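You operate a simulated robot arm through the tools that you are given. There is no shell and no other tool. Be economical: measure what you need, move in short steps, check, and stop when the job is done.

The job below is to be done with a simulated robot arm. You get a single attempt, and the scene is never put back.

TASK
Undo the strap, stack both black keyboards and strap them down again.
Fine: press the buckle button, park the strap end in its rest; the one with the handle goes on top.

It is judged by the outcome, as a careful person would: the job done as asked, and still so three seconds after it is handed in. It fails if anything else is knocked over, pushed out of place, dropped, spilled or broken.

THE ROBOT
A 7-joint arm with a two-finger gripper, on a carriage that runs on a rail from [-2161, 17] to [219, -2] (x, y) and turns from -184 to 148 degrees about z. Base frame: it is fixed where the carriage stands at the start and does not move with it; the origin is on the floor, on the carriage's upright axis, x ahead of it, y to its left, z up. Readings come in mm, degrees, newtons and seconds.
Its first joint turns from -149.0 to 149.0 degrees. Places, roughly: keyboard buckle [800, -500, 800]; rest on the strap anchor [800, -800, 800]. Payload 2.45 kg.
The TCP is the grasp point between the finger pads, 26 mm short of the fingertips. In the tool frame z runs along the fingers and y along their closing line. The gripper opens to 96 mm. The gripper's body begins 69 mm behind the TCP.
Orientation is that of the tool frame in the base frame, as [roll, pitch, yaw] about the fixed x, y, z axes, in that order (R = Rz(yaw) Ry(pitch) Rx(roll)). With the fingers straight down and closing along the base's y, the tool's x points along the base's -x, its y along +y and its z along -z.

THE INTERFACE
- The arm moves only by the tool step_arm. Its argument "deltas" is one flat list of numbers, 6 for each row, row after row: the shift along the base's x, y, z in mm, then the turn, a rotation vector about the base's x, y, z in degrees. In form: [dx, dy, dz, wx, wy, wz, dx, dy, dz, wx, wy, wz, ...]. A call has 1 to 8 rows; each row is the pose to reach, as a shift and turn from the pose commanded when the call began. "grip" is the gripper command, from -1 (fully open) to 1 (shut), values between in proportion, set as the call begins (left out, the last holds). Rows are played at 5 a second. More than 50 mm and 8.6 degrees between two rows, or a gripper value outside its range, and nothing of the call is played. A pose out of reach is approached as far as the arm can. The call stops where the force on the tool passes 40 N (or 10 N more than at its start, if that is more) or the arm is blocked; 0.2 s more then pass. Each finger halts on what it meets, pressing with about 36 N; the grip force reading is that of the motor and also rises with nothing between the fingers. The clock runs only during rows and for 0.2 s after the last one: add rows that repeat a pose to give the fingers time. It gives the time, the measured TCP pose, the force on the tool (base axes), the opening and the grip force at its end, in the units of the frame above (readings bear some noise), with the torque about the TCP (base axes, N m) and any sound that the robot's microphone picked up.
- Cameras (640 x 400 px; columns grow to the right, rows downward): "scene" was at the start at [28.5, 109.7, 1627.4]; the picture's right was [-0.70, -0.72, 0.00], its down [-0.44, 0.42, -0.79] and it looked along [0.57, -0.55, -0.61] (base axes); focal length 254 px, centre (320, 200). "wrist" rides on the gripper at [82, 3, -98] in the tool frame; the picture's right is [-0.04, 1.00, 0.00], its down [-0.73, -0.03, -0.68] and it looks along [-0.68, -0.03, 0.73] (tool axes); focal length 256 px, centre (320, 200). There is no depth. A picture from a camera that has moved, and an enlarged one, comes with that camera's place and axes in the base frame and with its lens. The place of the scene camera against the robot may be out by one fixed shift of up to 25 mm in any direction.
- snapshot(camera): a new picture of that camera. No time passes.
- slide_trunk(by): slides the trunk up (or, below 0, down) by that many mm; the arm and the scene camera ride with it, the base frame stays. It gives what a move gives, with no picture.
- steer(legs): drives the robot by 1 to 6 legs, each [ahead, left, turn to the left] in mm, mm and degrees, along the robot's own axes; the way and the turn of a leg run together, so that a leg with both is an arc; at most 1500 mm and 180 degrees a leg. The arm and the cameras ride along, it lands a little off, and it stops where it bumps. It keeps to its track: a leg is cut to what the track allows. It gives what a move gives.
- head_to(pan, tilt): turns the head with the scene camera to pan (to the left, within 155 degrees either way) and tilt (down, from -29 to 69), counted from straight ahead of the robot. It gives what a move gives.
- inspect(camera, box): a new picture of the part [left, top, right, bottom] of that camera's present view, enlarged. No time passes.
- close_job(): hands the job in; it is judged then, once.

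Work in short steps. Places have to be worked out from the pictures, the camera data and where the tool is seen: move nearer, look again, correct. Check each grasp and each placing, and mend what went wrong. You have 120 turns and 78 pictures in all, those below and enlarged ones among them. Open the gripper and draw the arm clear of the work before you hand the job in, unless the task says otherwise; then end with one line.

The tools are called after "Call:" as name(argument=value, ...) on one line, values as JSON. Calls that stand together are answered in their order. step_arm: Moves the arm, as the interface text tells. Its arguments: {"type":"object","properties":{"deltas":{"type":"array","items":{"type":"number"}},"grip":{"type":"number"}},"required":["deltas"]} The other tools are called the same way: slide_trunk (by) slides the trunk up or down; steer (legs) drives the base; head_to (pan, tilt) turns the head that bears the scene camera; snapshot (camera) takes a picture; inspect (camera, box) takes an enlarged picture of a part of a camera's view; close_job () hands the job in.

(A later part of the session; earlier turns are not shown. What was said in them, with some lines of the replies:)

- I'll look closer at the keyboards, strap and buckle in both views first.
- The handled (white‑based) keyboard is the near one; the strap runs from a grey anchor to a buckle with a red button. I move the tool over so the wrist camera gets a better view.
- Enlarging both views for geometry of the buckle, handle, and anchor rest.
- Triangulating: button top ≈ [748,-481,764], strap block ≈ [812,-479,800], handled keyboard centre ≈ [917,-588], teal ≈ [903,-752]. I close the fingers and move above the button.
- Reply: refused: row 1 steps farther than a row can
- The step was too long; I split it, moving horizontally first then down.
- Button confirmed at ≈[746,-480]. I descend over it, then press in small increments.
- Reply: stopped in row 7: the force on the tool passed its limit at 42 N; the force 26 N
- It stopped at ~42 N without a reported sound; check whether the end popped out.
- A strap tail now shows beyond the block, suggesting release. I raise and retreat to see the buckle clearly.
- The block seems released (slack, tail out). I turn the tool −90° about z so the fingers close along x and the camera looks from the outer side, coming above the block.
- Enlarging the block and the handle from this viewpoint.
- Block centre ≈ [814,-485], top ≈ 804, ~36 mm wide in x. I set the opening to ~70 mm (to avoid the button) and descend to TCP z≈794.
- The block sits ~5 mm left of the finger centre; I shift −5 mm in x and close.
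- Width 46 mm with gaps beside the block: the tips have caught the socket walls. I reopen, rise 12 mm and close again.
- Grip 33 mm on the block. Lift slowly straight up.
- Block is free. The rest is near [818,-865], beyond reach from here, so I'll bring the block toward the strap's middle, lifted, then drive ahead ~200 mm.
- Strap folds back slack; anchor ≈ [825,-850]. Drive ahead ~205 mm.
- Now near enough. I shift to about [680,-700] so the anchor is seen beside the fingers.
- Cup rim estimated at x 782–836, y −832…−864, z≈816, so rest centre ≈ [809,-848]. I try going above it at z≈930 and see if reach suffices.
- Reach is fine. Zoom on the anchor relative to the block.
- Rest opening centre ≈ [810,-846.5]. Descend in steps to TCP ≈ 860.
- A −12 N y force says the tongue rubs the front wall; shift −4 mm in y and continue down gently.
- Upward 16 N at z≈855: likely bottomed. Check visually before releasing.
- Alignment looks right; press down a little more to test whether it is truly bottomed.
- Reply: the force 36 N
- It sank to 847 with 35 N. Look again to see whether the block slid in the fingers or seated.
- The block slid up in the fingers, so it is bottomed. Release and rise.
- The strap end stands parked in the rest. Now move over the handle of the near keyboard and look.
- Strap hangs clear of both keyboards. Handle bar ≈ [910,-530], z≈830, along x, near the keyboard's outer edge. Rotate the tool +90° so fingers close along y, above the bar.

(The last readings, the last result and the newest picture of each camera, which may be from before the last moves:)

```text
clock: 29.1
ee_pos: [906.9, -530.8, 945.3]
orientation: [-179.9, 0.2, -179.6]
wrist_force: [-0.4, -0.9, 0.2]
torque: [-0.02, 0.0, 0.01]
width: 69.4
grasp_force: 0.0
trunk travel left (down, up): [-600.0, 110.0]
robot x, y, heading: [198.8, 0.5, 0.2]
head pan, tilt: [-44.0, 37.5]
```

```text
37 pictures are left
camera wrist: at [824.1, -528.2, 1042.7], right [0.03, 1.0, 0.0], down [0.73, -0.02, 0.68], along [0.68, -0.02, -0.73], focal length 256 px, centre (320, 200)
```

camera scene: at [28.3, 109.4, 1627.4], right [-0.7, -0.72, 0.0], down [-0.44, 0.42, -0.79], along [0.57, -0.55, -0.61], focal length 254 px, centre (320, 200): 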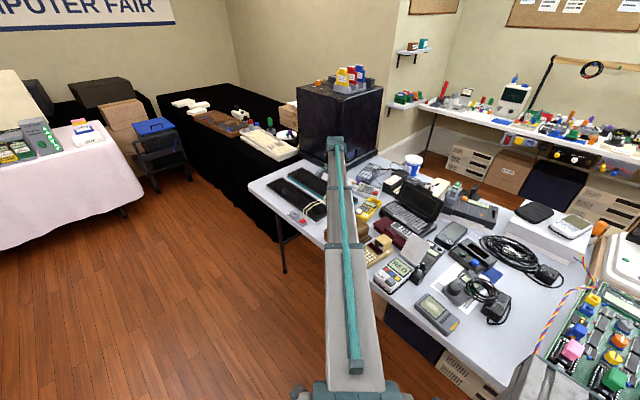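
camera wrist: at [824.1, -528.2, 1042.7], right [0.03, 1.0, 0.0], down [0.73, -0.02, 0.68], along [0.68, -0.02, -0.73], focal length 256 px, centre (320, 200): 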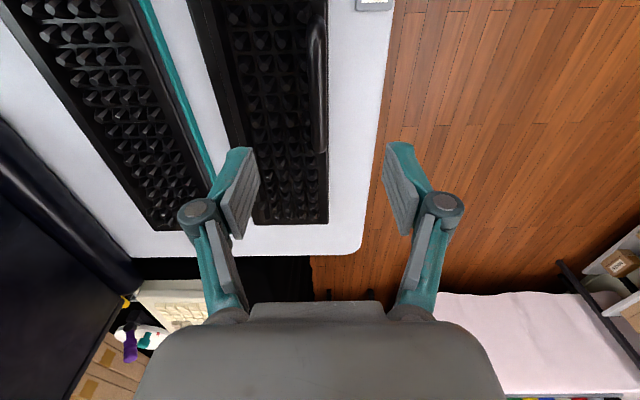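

Bar centre ≈ [907,-532]. Narrow the opening to ~44 mm and descend to z≈838, then look.

Call:
step_arm(deltas=[0, -1, -40, 0, 0, 0, 0, -1, -80, 0, 0, 0, 0, -1, -100, 0, 0, 0, 0, -1, -108, 0, 0, 0, 0, -1, -108, 0, 0, 0], grip=0.08)

Call:
snapshot(camera="wrist")

Call:
inspect(camera="scene", box=[200, 130, 340, 230])

```text
clock: 30.3
ee_pos: [906.3, -530.9, 836.9]
orientation: [-179.9, 0.2, -179.7]
wrist_force: [-0.2, -0.3, 0.3]
torque: [-0.02, 0.0, 0.0]
width: 44.0
grasp_force: 0.0
trunk travel left (down, up): [-600.0, 110.0]
robot x, y, heading: [196.9, -1.9, 0.3]
head pan, tilt: [-44.0, 37.5]
```

```text
36 pictures are left
camera wrist: at [824.6, -528.9, 933.6], right [0.04, 1.0, 0.0], down [0.73, -0.02, 0.68], along [0.68, -0.03, -0.73], focal length 256 px, centre (320, 200)
```

wrist: 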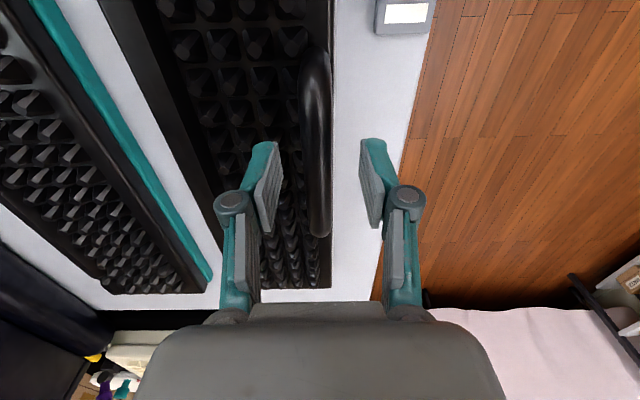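

```text
4.00 times, centred on (270, 180) of scene
camera zoom: at [227.4, 108.2, 1627.4], right [-0.69, -0.72, 0.0], down [-0.44, 0.42, -0.79], along [0.57, -0.55, -0.61], focal length 1014 px, centre (520, 280)
```

zoom: 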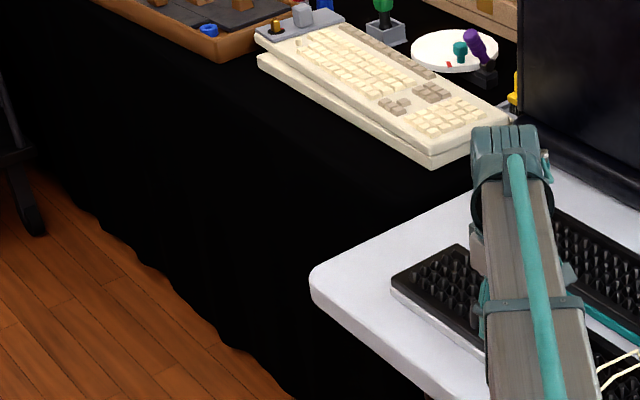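

Fingers straddle the bar; bar centre appears lower (z≈815) and ~3 mm to −y. Lower 17 mm more and close.

Call:
step_arm(deltas=[1, -3, -9, 0, 0, 0, 1, -3, -17, 0, 0, 0])

Call:
step_arm(deltas=[0, 0, 0, 0, 0, 0, 0, 0, 0, 0, 0, 0, 0, 0, 0, 0, 0, 0], grip=1)

Call:
snapshot(camera="wrist")

```text
clock: 30.9
ee_pos: [907.8, -533.6, 819.5]
orientation: [-179.9, 0.2, -179.7]
wrist_force: [0.2, 0.6, -0.5]
torque: [-0.03, 0.02, 0.02]
width: 44.1
grasp_force: 0.1
trunk travel left (down, up): [-600.0, 110.0]
robot x, y, heading: [199.5, -2.5, 0.3]
head pan, tilt: [-44.0, 37.5]
```

```text
clock: 31.7
ee_pos: [906.7, -533.6, 818.5]
orientation: [-179.9, 0.2, -179.7]
wrist_force: [-0.2, 1.7, 0.2]
torque: [0.03, -0.01, -0.3]
width: 14.6
grasp_force: 36.2
trunk travel left (down, up): [-600.0, 110.0]
robot x, y, heading: [199.3, -0.7, 0.4]
head pan, tilt: [-44.0, 37.5]
```

```text
34 pictures are left
camera wrist: at [826.0, -532.0, 916.6], right [0.04, 1.0, 0.0], down [0.73, -0.02, 0.68], along [0.68, -0.03, -0.73], focal length 256 px, centre (320, 200)
```

wrist: 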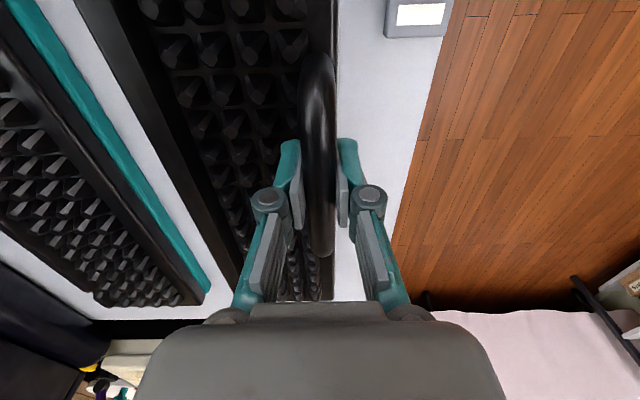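

Bar gripped at 14.6 mm. Lift a little and read force/torque.

Call:
step_arm(deltas=[0, 0, 5, 0, 0, 0, 0, 0, 10, 0, 0, 0, 0, 0, 20, 0, 0, 0, 0, 0, 20, 0, 0, 0])

Call:
snapshot(camera="wrist")

```text
clock: 32.7
ee_pos: [906.8, -536.3, 839.1]
orientation: [-179.9, 0.2, -179.8]
wrist_force: [-0.2, -0.1, -6.6]
torque: [0.16, -0.23, -0.05]
width: 14.4
grasp_force: 36.1
trunk travel left (down, up): [-600.0, 110.0]
robot x, y, heading: [198.1, 1.5, 0.4]
head pan, tilt: [-44.0, 37.5]
```

```text
33 pictures are left
camera wrist: at [824.3, -533.8, 935.8], right [0.04, 1.0, 0.0], down [0.73, -0.02, 0.68], along [0.68, -0.03, -0.73], focal length 256 px, centre (320, 200)
```

wrist: 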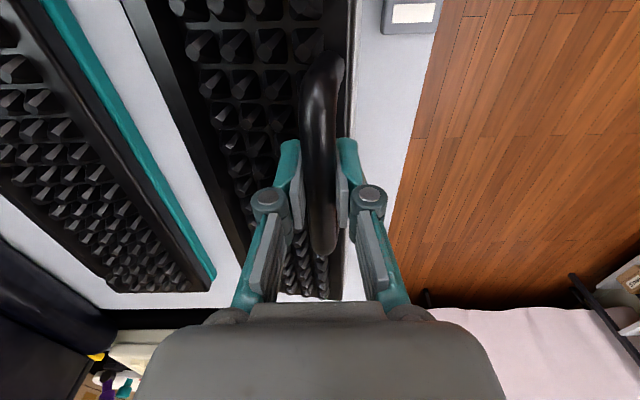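

Far edge tilts down somewhat. Lift further ~60 mm and see how it hangs.

Call:
step_arm(deltas=[0, 0, 20, 0, 0, 0, 0, 0, 40, 0, 0, 0, 0, 0, 60, 0, 0, 0, 0, 0, 80, 0, 0, 0, 0, 0, 80, 0, 0, 0])

Call:
snapshot(camera="wrist")

Call:
inspect(camera="scene", box=[220, 110, 400, 230])

```text
clock: 33.9
ee_pos: [907.9, -534.2, 920.1]
orientation: [-179.8, 0.1, -179.6]
wrist_force: [0.6, 1.0, -7.4]
torque: [0.15, 0.07, 0.02]
width: 14.5
grasp_force: 36.1
trunk travel left (down, up): [-600.0, 110.0]
robot x, y, heading: [200.5, -3.0, 0.3]
head pan, tilt: [-44.0, 37.5]
```

```text
32 pictures are left
camera wrist: at [825.3, -533.5, 1017.9], right [0.04, 1.0, 0.0], down [0.73, -0.02, 0.68], along [0.68, -0.03, -0.73], focal length 256 px, centre (320, 200)
```

wrist: 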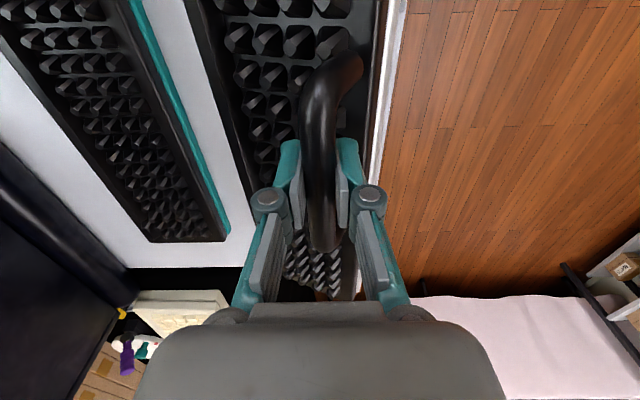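

```text
3.33 times, centred on (310, 170) of scene
camera zoom: at [228.1, 107.7, 1627.4], right [-0.69, -0.72, 0.0], down [-0.44, 0.42, -0.79], along [0.57, -0.55, -0.61], focal length 845 px, centre (353, 300)
```

zoom: 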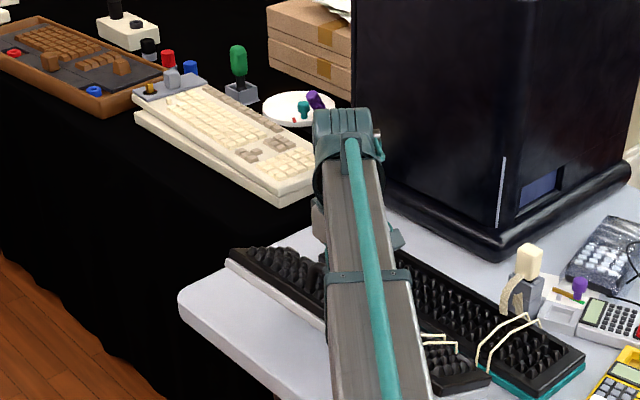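

It hangs tilted ~25–29° (far edge down), weight ~7 N, stable. I'll lay it down far‑edge first with an arc. Raise and move over the teal keyboard.

Call:
step_arm(deltas=[0, 0, 30, 0, 0, 0, 0, 0, 60, 0, 0, 0, -3, -40, 60, 0, 0, 0, -6, -80, 60, 0, 0, 0, -9, -120, 60, 0, 0, 0, -12, -160, 60, 0, 0, 0, -13, -200, 60, 0, 0, 0, -13, -200, 60, 0, 0, 0])

Call:
snapshot(camera="wrist")

Call:
inspect(camera="scene", box=[240, 90, 420, 210])

```text
clock: 35.7
ee_pos: [896.4, -737.2, 979.5]
orientation: [-179.8, 0.2, -179.7]
wrist_force: [0.8, -0.5, -6.8]
torque: [0.13, 0.02, -0.02]
width: 14.7
grasp_force: 36.1
trunk travel left (down, up): [-600.0, 110.0]
robot x, y, heading: [197.5, -2.2, 0.3]
head pan, tilt: [-44.0, 37.5]
```

```text
30 pictures are left
camera wrist: at [814.2, -734.9, 1076.9], right [0.03, 1.0, 0.0], down [0.73, -0.02, 0.68], along [0.68, -0.02, -0.73], focal length 256 px, centre (320, 200)
```

wrist: 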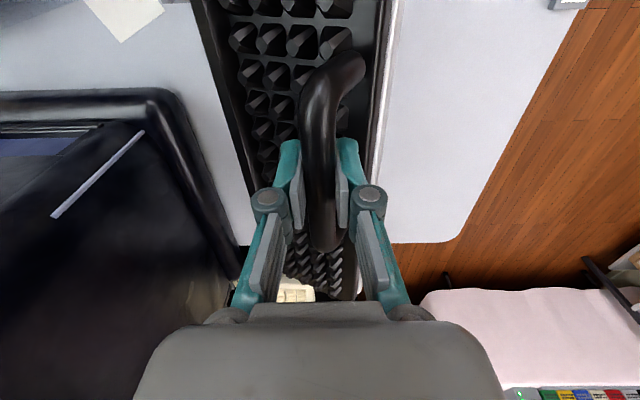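

```text
3.33 times, centred on (330, 150) of scene
camera zoom: at [228.0, 107.4, 1627.5], right [-0.69, -0.72, 0.0], down [-0.44, 0.42, -0.79], along [0.57, -0.55, -0.61], focal length 845 px, centre (287, 367)
```

zoom: 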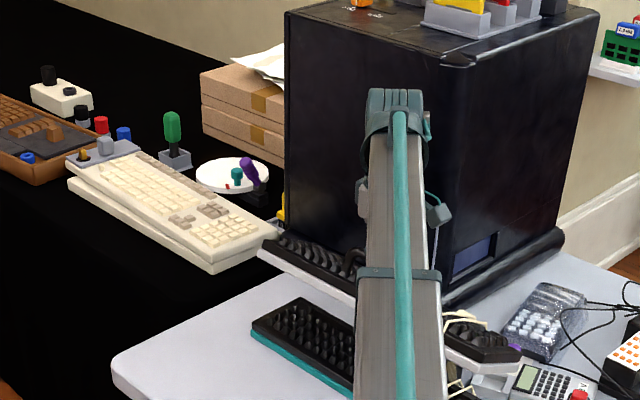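

Tilt ≈31°. Far bottom edge is ≈61 mm beyond and 122 mm below TCP; move to y≈−746 and lower until the far edge touches.

Call:
step_arm(deltas=[0, -5, -30, 0, 0, 0, 0, -10, -60, 0, 0, 0, 0, -10, -66, 0, 0, 0, 0, -10, -72, 0, 0, 0, 0, -10, -76, 0, 0, 0, 0, -10, -76, 0, 0, 0])

Call:
inspect(camera="scene", box=[280, 120, 420, 220])

```text
clock: 37.1
ee_pos: [895.4, -741.7, 907.5]
orientation: [-179.7, 0.4, -179.5]
wrist_force: [2.8, 15.1, 17.4]
torque: [0.0, -0.18, -0.32]
width: 14.6
grasp_force: 35.5
trunk travel left (down, up): [-600.0, 110.0]
robot x, y, heading: [198.4, -0.6, 0.2]
head pan, tilt: [-44.0, 37.5]
```

```text
4.00 times, centred on (350, 170) of scene
camera zoom: at [226.1, 111.5, 1627.4], right [-0.69, -0.72, 0.0], down [-0.44, 0.42, -0.8], along [0.57, -0.55, -0.61], focal length 1014 px, centre (200, 320)
```

zoom: 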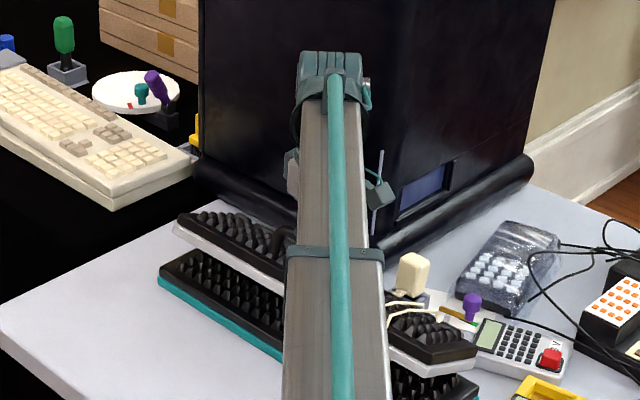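

Far edge is on the teal keyboard (contact at z≈911). Follow the arc: +y while lowering, so the keyboard hinges about that edge.

Call:
step_arm(deltas=[0, 8, 5, 0, 0, 0, 0, 19, 0, 0, 0, 0, 0, 31, -9, 0, 0, 0])

Call:
inspect(camera="wrist", box=[150, 0, 450, 300])

```text
clock: 37.9
ee_pos: [895.0, -712.1, 893.5]
orientation: [-179.8, 0.1, -179.7]
wrist_force: [-2.2, 0.3, -3.8]
torque: [-0.07, 0.33, -0.09]
width: 14.6
grasp_force: 35.5
trunk travel left (down, up): [-600.0, 110.0]
robot x, y, heading: [201.5, -1.5, 0.2]
head pan, tilt: [-44.0, 37.5]
```

```text
1.33 times, centred on (300, 150) of wrist
camera zoom: at [813.2, -710.6, 992.1], right [0.04, 1.0, 0.0], down [0.73, -0.03, 0.68], along [0.68, -0.03, -0.73], focal length 341 px, centre (347, 267)
```

zoom: 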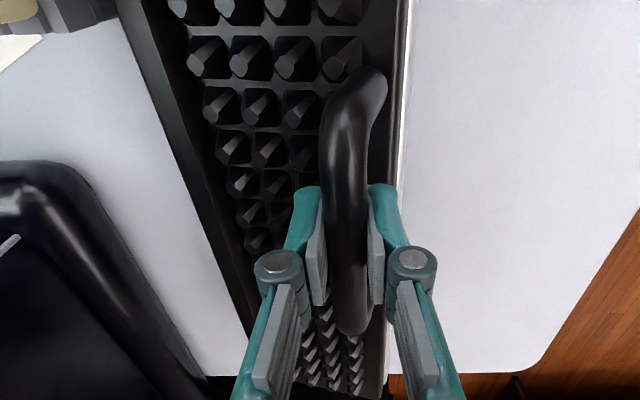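

Half the weight is supported and the tilt shrinks. Continue the arc.

Call:
step_arm(deltas=[0, 5, -5, 0, 0, 0, 0, 10, -10, 0, 0, 0, 0, 15, -15, 0, 0, 0, 0, 20, -21, 0, 0, 0])

Call:
inspect(camera="wrist", box=[150, 0, 450, 300])

Call:
inspect(camera="scene", box=[260, 130, 400, 230])

```text
clock: 38.9
ee_pos: [894.5, -693.6, 875.0]
orientation: [-180.0, 0.2, -179.7]
wrist_force: [2.1, -0.6, -2.7]
torque: [-0.18, -0.09, 0.04]
width: 14.8
grasp_force: 36.0
trunk travel left (down, up): [-600.0, 110.0]
robot x, y, heading: [197.4, -4.8, 0.3]
head pan, tilt: [-44.0, 37.5]
```

```text
1.33 times, centred on (300, 150) of wrist
camera zoom: at [811.8, -692.2, 972.1], right [0.04, 1.0, 0.0], down [0.73, -0.02, 0.68], along [0.68, -0.03, -0.73], focal length 341 px, centre (347, 267)
```

zoom: 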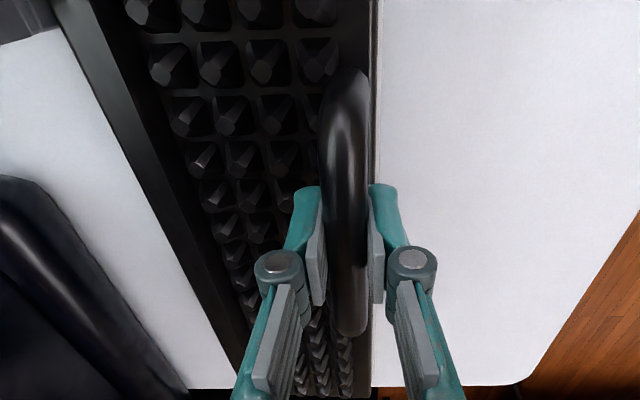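

```text
4.00 times, centred on (330, 180) of scene
camera zoom: at [227.8, 108.0, 1627.4], right [-0.69, -0.72, 0.0], down [-0.44, 0.42, -0.79], along [0.57, -0.55, -0.61], focal length 1014 px, centre (280, 280)
```

zoom: 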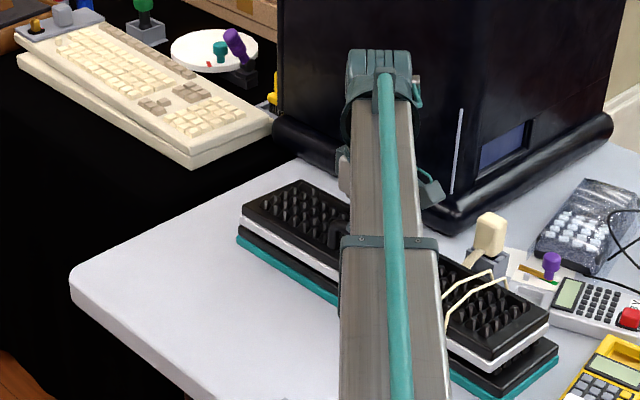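

Almost level and well aligned. Finish lowering: +5 y, −12…−16 z.

Call:
step_arm(deltas=[0, 3, -4, 0, 0, 0, 0, 5, -8, 0, 0, 0, 0, 5, -12, 0, 0, 0, 0, 5, -15, 0, 0, 0])

Call:
inspect(camera="scene", box=[260, 130, 400, 230])

```text
clock: 39.9
ee_pos: [894.0, -688.7, 864.4]
orientation: [-179.8, 0.5, -179.7]
wrist_force: [1.7, -3.6, 31.7]
torque: [-0.02, -0.02, 0.04]
width: 14.8
grasp_force: 35.8
trunk travel left (down, up): [-600.0, 110.0]
robot x, y, heading: [198.7, -0.1, 0.3]
head pan, tilt: [-44.0, 37.5]
```

```text
4.00 times, centred on (330, 180) of scene
camera zoom: at [224.7, 110.6, 1627.8], right [-0.69, -0.72, 0.0], down [-0.44, 0.42, -0.8], along [0.57, -0.55, -0.61], focal length 1014 px, centre (280, 280)
```

zoom: 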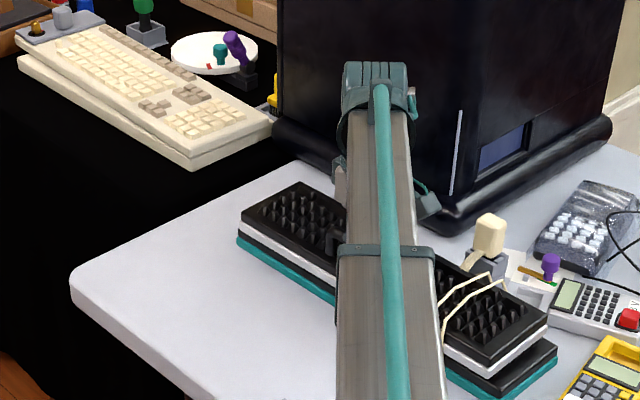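

Seated level (force up at z≈864). Ease off, open and rise clear of the handle.

Call:
step_arm(deltas=[0, 0, 4, 0, 0, 0])

Call:
step_arm(deltas=[0, 0, 0, 0, 0, 0, 0, 0, 0, 0, 0, 0, 0, 0, 20, 0, 0, 0, 0, 0, 60, 0, 0, 0, 0, 0, 105, 0, 0, 0], grip=0.08)

Call:
snapshot(camera="wrist")

```text
clock: 40.3
ee_pos: [894.8, -688.5, 863.5]
orientation: [-179.8, 0.4, -179.7]
wrist_force: [3.6, -4.5, 16.0]
torque: [0.0, -0.93, 0.0]
width: 14.7
grasp_force: 36.2
trunk travel left (down, up): [-600.0, 110.0]
robot x, y, heading: [199.1, -2.2, 0.2]
head pan, tilt: [-44.0, 37.5]
```

```text
clock: 41.5
ee_pos: [897.3, -688.6, 972.3]
orientation: [-179.8, 0.2, -179.6]
wrist_force: [0.6, 0.6, -0.5]
torque: [0.02, 0.01, -0.02]
width: 44.1
grasp_force: 0.1
trunk travel left (down, up): [-600.0, 110.0]
robot x, y, heading: [195.2, -0.2, 0.5]
head pan, tilt: [-44.0, 37.5]
```

```text
23 pictures are left
camera wrist: at [815.3, -687.3, 1069.3], right [0.04, 1.0, 0.0], down [0.73, -0.02, 0.68], along [0.68, -0.03, -0.73], focal length 256 px, centre (320, 200)
```

wrist: 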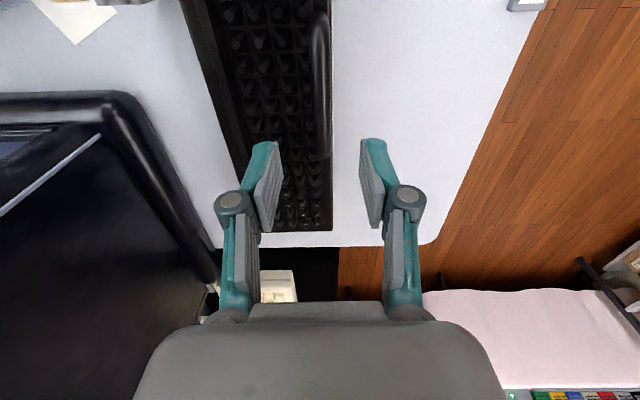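

Released; the upper keyboard covers the teal one. Rotate back −90° while moving toward the parked strap end.

Call:
step_arm(deltas=[-10, 0, 0, 0, 0, -8, -20, 0, 0, 0, 0, -16, -30, 0, 0, 0, 0, -24, -40, 0, 0, 0, 0, -32, -50, 0, 0, 0, 0, -40, -60, 0, 0, 0, 0, -48, -70, 0, 0, 0, 0, -56, -80, 0, 0, 0, 0, -64], grip=-0.45)

Call:
step_arm(deltas=[-3, -40, 0, 0, 0, -8, -5, -80, 0, 0, 0, -16, -5, -120, 0, 0, 0, -24, -5, -155, 0, 0, 0, -26.3])

Call:
snapshot(camera="wrist")

Call:
inspect(camera="scene", box=[260, 130, 400, 230])

```text
clock: 43.3
ee_pos: [812.1, -688.4, 969.7]
orientation: [-179.9, 0.1, 116.0]
wrist_force: [-0.4, 0.1, 0.4]
torque: [-0.01, 0.02, -0.01]
width: 69.6
grasp_force: 0.1
trunk travel left (down, up): [-600.0, 110.0]
robot x, y, heading: [196.5, -3.6, 0.4]
head pan, tilt: [-44.0, 37.5]
```

```text
clock: 44.3
ee_pos: [810.5, -845.6, 968.8]
orientation: [180.0, 0.1, 89.9]
wrist_force: [-0.1, -0.3, 0.0]
torque: [0.03, -0.01, 0.03]
width: 69.3
grasp_force: 0.0
trunk travel left (down, up): [-600.0, 110.0]
robot x, y, heading: [199.1, -2.8, 0.5]
head pan, tilt: [-44.0, 37.5]
```

```text
22 pictures are left
camera wrist: at [813.0, -765.2, 1066.0], right [1.0, -0.04, 0.0], down [-0.03, -0.73, 0.68], along [-0.03, -0.68, -0.73], focal length 256 px, centre (320, 200)
```

wrist: 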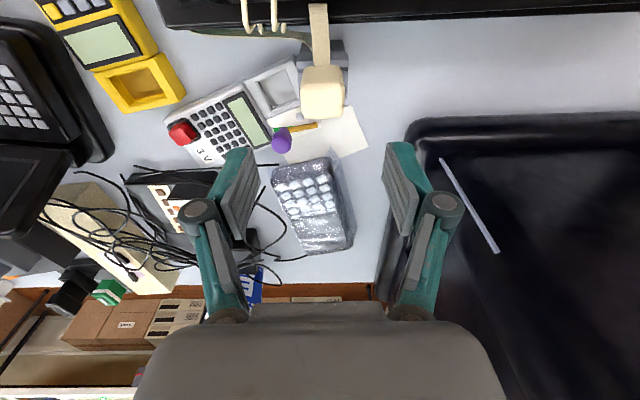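

```text
4.00 times, centred on (330, 180) of scene
camera zoom: at [227.5, 107.9, 1627.4], right [-0.69, -0.72, 0.0], down [-0.44, 0.42, -0.79], along [0.57, -0.55, -0.61], focal length 1014 px, centre (280, 280)
```

zoom: 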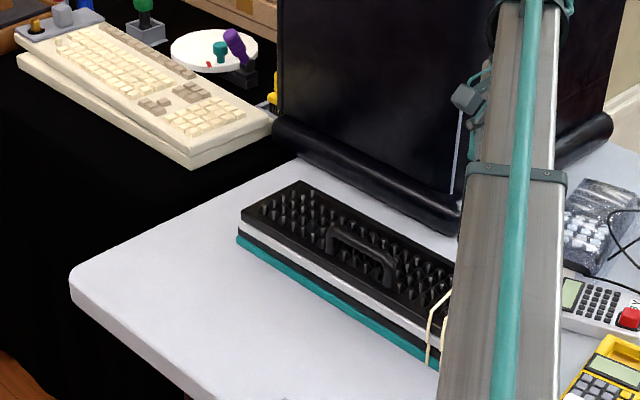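

Stack looks good. Block at ≈[811,-849]. Descend to z≈855 and grip.

Call:
step_arm(deltas=[0, -4, -45, 0, 0, 0, 0, -4, -85, 0, 0, 0, 0, -4, -114, 0, 0, 0, 0, -4, -114, 0, 0, 0])

Call:
step_arm(deltas=[0, 0, 0, 0, 0, 0, 0, 0, 0, 0, 0, 0, 0, 0, 0, 0, 0, 0, 0, 0, 0, 0, 0, 0], grip=1)

Call:
snapshot(camera="wrist")

```text
clock: 45.3
ee_pos: [808.5, -848.1, 855.2]
orientation: [-179.9, 0.1, 89.9]
wrist_force: [0.5, -0.2, 0.4]
torque: [-0.01, 0.01, 0.05]
width: 69.5
grasp_force: 0.2
trunk travel left (down, up): [-600.0, 110.0]
robot x, y, heading: [204.2, -4.2, 0.2]
head pan, tilt: [-44.0, 37.5]
```

```text
clock: 46.3
ee_pos: [812.1, -847.8, 855.2]
orientation: [180.0, 0.3, 90.1]
wrist_force: [12.6, -3.0, 3.2]
torque: [-0.14, -0.67, -0.07]
width: 33.0
grasp_force: 35.9
trunk travel left (down, up): [-600.0, 110.0]
robot x, y, heading: [196.9, -0.9, 0.0]
head pan, tilt: [-44.0, 37.5]
```

```text
20 pictures are left
camera wrist: at [813.9, -767.5, 952.5], right [1.0, -0.04, 0.0], down [-0.03, -0.73, 0.68], along [-0.03, -0.68, -0.73], focal length 256 px, centre (320, 200)
```

wrist: 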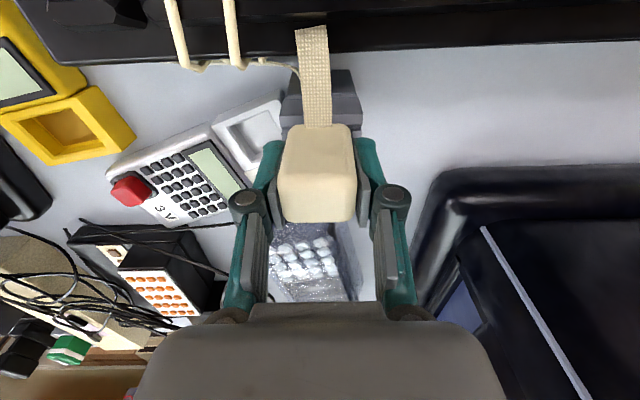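

Gripped (33 mm). Lift clear and watch the force.

Call:
step_arm(deltas=[2, 0, 10, 0, 0, 0, 2, 0, 25, 0, 0, 0, 2, 0, 60, 0, 0, 0, 2, 0, 105, 0, 0, 0, 2, 45, 105, 0, 0, 0, 2, 90, 105, 0, 0, 0, 2, 135, 105, 0, 0, 0, 2, 175, 105, 0, 0, 0])

Call:
snapshot(camera="wrist")

Call:
inspect(camera="scene", box=[260, 130, 400, 230])

```text
clock: 48.1
ee_pos: [807.0, -674.3, 959.2]
orientation: [-179.8, 0.2, 89.9]
wrist_force: [-0.4, 0.3, -0.7]
torque: [0.01, 0.01, -0.01]
width: 33.0
grasp_force: 36.1
trunk travel left (down, up): [-600.0, 110.0]
robot x, y, heading: [197.1, -1.2, 0.4]
head pan, tilt: [-44.0, 37.5]
```

```text
19 pictures are left
camera wrist: at [810.6, -593.9, 1056.5], right [1.0, -0.04, 0.0], down [-0.03, -0.73, 0.68], along [-0.03, -0.68, -0.73], focal length 256 px, centre (320, 200)
```

wrist: 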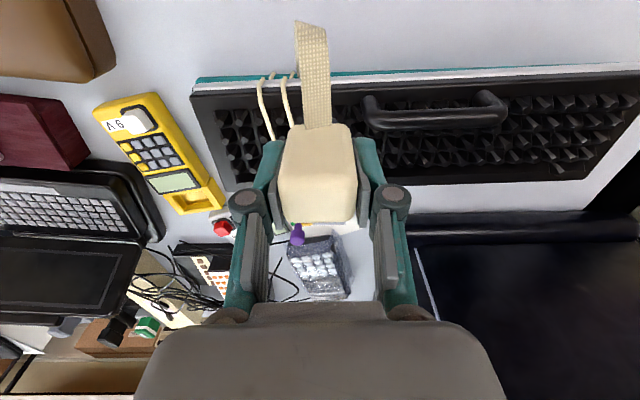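

```text
4.00 times, centred on (330, 180) of scene
camera zoom: at [227.4, 108.4, 1627.4], right [-0.69, -0.72, 0.0], down [-0.44, 0.42, -0.79], along [0.57, -0.55, -0.61], focal length 1014 px, centre (280, 280)
```

zoom: 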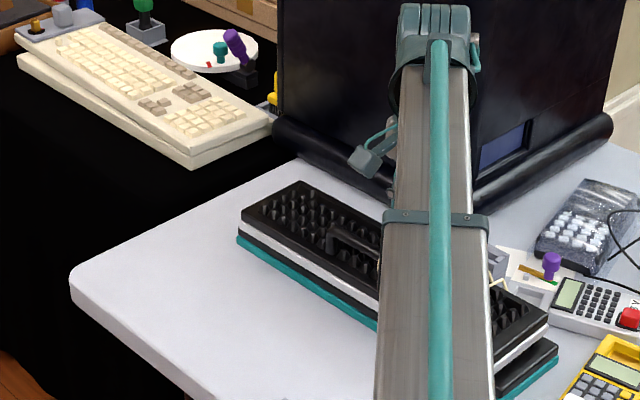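

Strap crosses the stack beside the handle. Continue to above the buckle.

Call:
step_arm(deltas=[1, 47, 0, 0, 0, 0, 2, 94, 0, 0, 0, 0, 3, 141, 0, 0, 0, 0, 4, 187, 0, 0, 0, 0, 4, 187, -40, 0, 0, 0, 4, 187, -70, 0, 0, 0])

Call:
snapshot(camera="wrist")

Call:
inspect(camera="wrist", box=[200, 20, 420, 160])

```text
clock: 49.5
ee_pos: [815.8, -487.3, 891.1]
orientation: [-179.9, 0.2, 90.1]
wrist_force: [0.1, 0.1, -1.6]
torque: [-0.04, -0.01, 0.01]
width: 32.9
grasp_force: 35.8
trunk travel left (down, up): [-600.0, 110.0]
robot x, y, heading: [201.3, -1.0, 0.3]
head pan, tilt: [-44.0, 37.5]
```

```text
17 pictures are left
camera wrist: at [818.5, -407.3, 988.8], right [1.0, -0.04, 0.0], down [-0.03, -0.73, 0.68], along [-0.03, -0.68, -0.73], focal length 256 px, centre (320, 200)
```

wrist: 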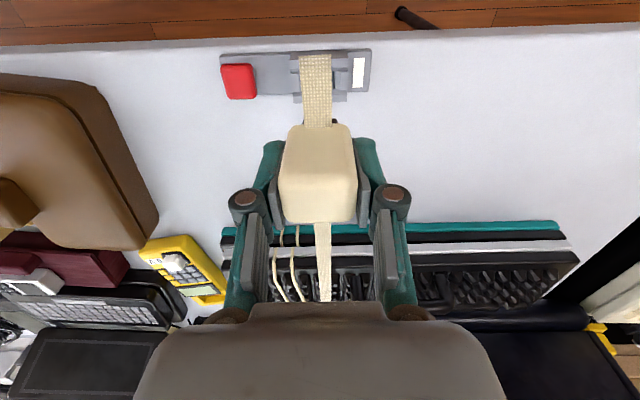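

```text
2.86 times, centred on (310, 90) of wrist
camera zoom: at [818.5, -407.3, 988.8], right [1.0, -0.04, 0.0], down [-0.03, -0.73, 0.68], along [-0.03, -0.68, -0.73], focal length 731 px, centre (349, 514)
```

zoom: 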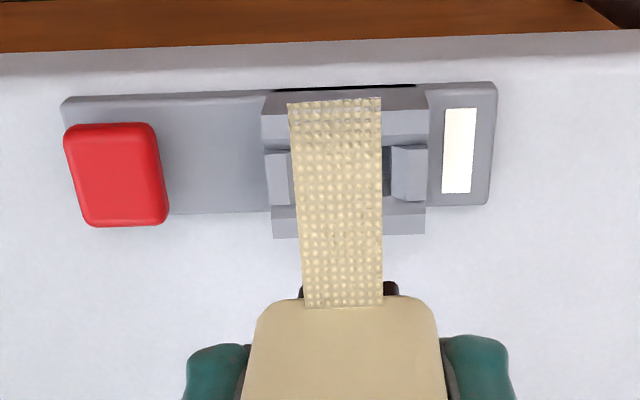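

Socket centre ≈ [814,-484]; matches the original seat [813.5,-486]. Lower to just above then insert in small steps.

Call:
step_arm(deltas=[0, 1, -40, 0, 0, 0, 0, 1, -66, 0, 0, 0, 0, 1, -72, 0, 0, 0, 0, 1, -78, 0, 0, 0, 0, 1, -83, 0, 0, 0])

```text
clock: 50.7
ee_pos: [815.8, -485.9, 805.8]
orientation: [-179.8, 0.2, 90.0]
wrist_force: [-0.8, 0.9, -0.7]
torque: [0.0, -0.02, -0.01]
width: 33.0
grasp_force: 36.4
trunk travel left (down, up): [-600.0, 110.0]
robot x, y, heading: [199.2, -1.9, 0.1]
head pan, tilt: [-44.0, 37.5]
```

Entered with no force at z≈806. Press further gently until it latches.

Call:
step_arm(deltas=[0, 0, -3, 0, 0, 0, 0, 0, -6, 0, 0, 0, 0, 0, -9, 0, 0, 0, 0, 0, -12, 0, 0, 0])

Call:
inspect(camera="wrist", box=[200, 40, 420, 240])

```text
clock: 51.7
ee_pos: [815.5, -484.3, 797.8]
orientation: [179.9, 0.4, 90.1]
wrist_force: [9.5, -2.8, 30.8]
torque: [0.0, -0.31, -0.02]
width: 33.0
grasp_force: 36.1
trunk travel left (down, up): [-600.0, 110.0]
robot x, y, heading: [202.8, -1.1, 0.4]
head pan, tilt: [-44.0, 37.5]
```

```text
2.00 times, centred on (310, 140) of wrist
camera zoom: at [818.1, -403.3, 894.0], right [1.0, -0.04, 0.0], down [-0.03, -0.73, 0.68], along [-0.03, -0.68, -0.73], focal length 512 px, centre (340, 320)
```

zoom: 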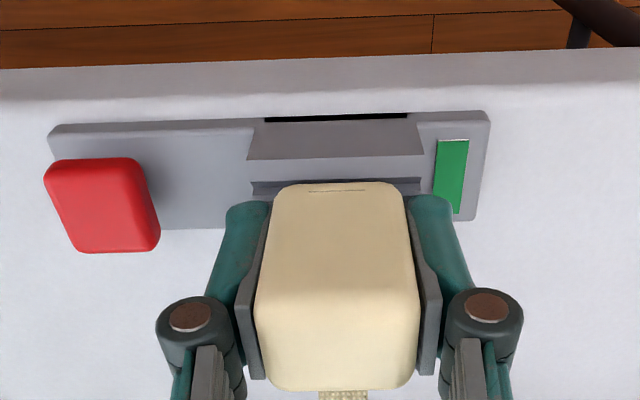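

The indicator is green and the tail is drawn in: latched. Release and rise straight up.

Call:
step_arm(deltas=[0, 0, 5, 0, 0, 0, 0, 0, 5, 0, 0, 0, 0, 0, 5, 0, 0, 0, 0, 0, 45, 0, 0, 0, 0, 0, 90, 0, 0, 0, 0, 20, 135, 0, 0, 0, 0, 40, 180, 0, 0, 0], grip=-0.45)

Call:
snapshot(camera="wrist")

Call:
inspect(camera="wrist", box=[200, 20, 600, 270])

```text
clock: 53.3
ee_pos: [816.0, -441.0, 975.0]
orientation: [-179.7, 0.1, 89.9]
wrist_force: [1.0, -0.5, -0.3]
torque: [0.0, 0.03, -0.01]
width: 69.6
grasp_force: 0.1
trunk travel left (down, up): [-600.0, 110.0]
robot x, y, heading: [199.6, -0.8, 0.0]
head pan, tilt: [-44.0, 37.5]
```

```text
14 pictures are left
camera wrist: at [818.1, -361.7, 1072.3], right [1.0, -0.04, 0.0], down [-0.03, -0.73, 0.68], along [-0.03, -0.68, -0.73], focal length 256 px, centre (320, 200)
```

wrist: 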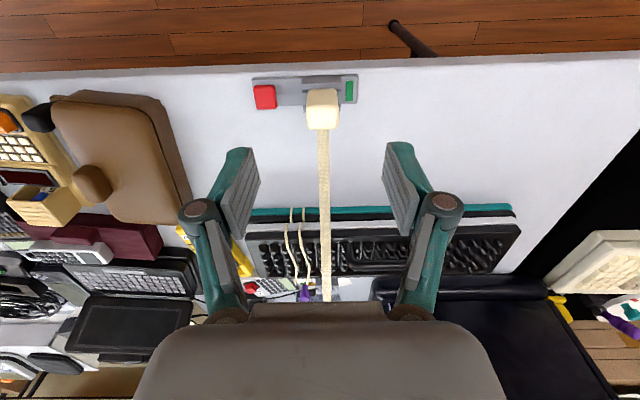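

```text
1.60 times, centred on (400, 145) of wrist
camera zoom: at [818.1, -361.7, 1072.3], right [1.0, -0.04, 0.0], down [-0.03, -0.73, 0.68], along [-0.03, -0.68, -0.73], focal length 410 px, centre (192, 288)
```

zoom: 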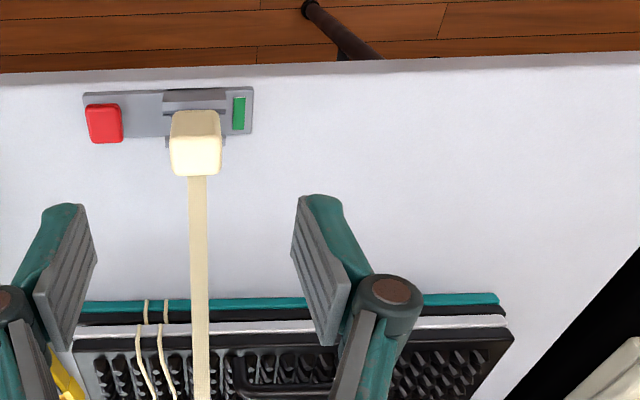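

Strap is taut over the stack and latched. Draw the arm clear and take a final scene look.

Call:
step_arm(deltas=[-10, 45, 15, 0, 0, 0, -20, 90, 30, 0, 0, 0, -30, 135, 45, 0, 0, 0, -40, 180, 60, 0, 0, 0, -50, 220, 75, 0, 0, 0, -50, 260, 90, 0, 0, 0], grip=-1)

Call:
inspect(camera="scene", box=[250, 130, 410, 230])

Call:
snapshot(camera="scene")

```text
clock: 54.7
ee_pos: [765.5, -186.3, 1067.7]
orientation: [-179.9, 0.2, 89.8]
wrist_force: [-0.8, 0.3, 0.1]
torque: [0.0, -0.03, 0.01]
width: 95.8
grasp_force: 0.1
trunk travel left (down, up): [-600.0, 110.0]
robot x, y, heading: [201.2, -2.3, 0.2]
head pan, tilt: [-44.0, 37.5]
```

```text
4.00 times, centred on (330, 180) of scene
camera zoom: at [227.3, 108.3, 1627.4], right [-0.69, -0.72, 0.0], down [-0.44, 0.42, -0.79], along [0.57, -0.55, -0.61], focal length 1014 px, centre (280, 280)
```

zoom: 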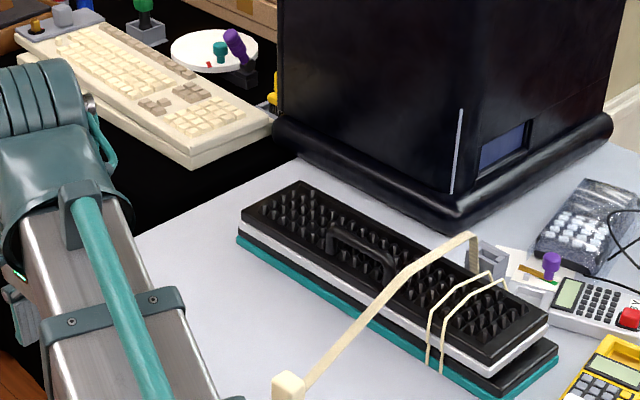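

```text
11 pictures are left
camera scene: at [227.3, 108.3, 1627.4], right [-0.69, -0.72, 0.0], down [-0.44, 0.42, -0.79], along [0.57, -0.55, -0.61], focal length 254 px, centre (320, 200)
```

scene: 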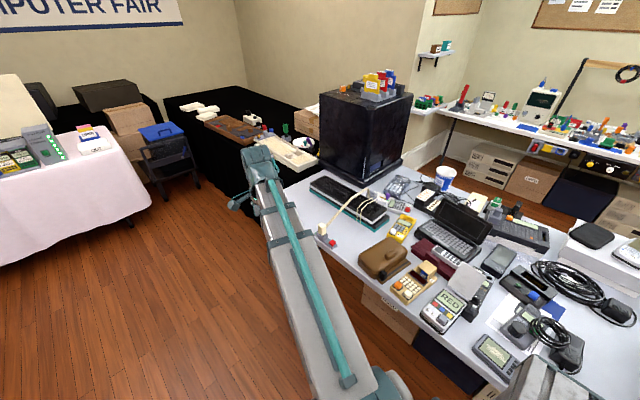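

The stack is level with the handled keyboard on top, the strap is over it and latched (green), and nothing else looks disturbed. I'm handing the job in.

Call:
close_job()

```text
The job is handed in.
```

The job is done and handed in: I undid the strap and parked its end in the rest, put the keyboard with the handle on top of the teal one, then strapped the stack down again. The buckle light is green and the arm is clear of the table.
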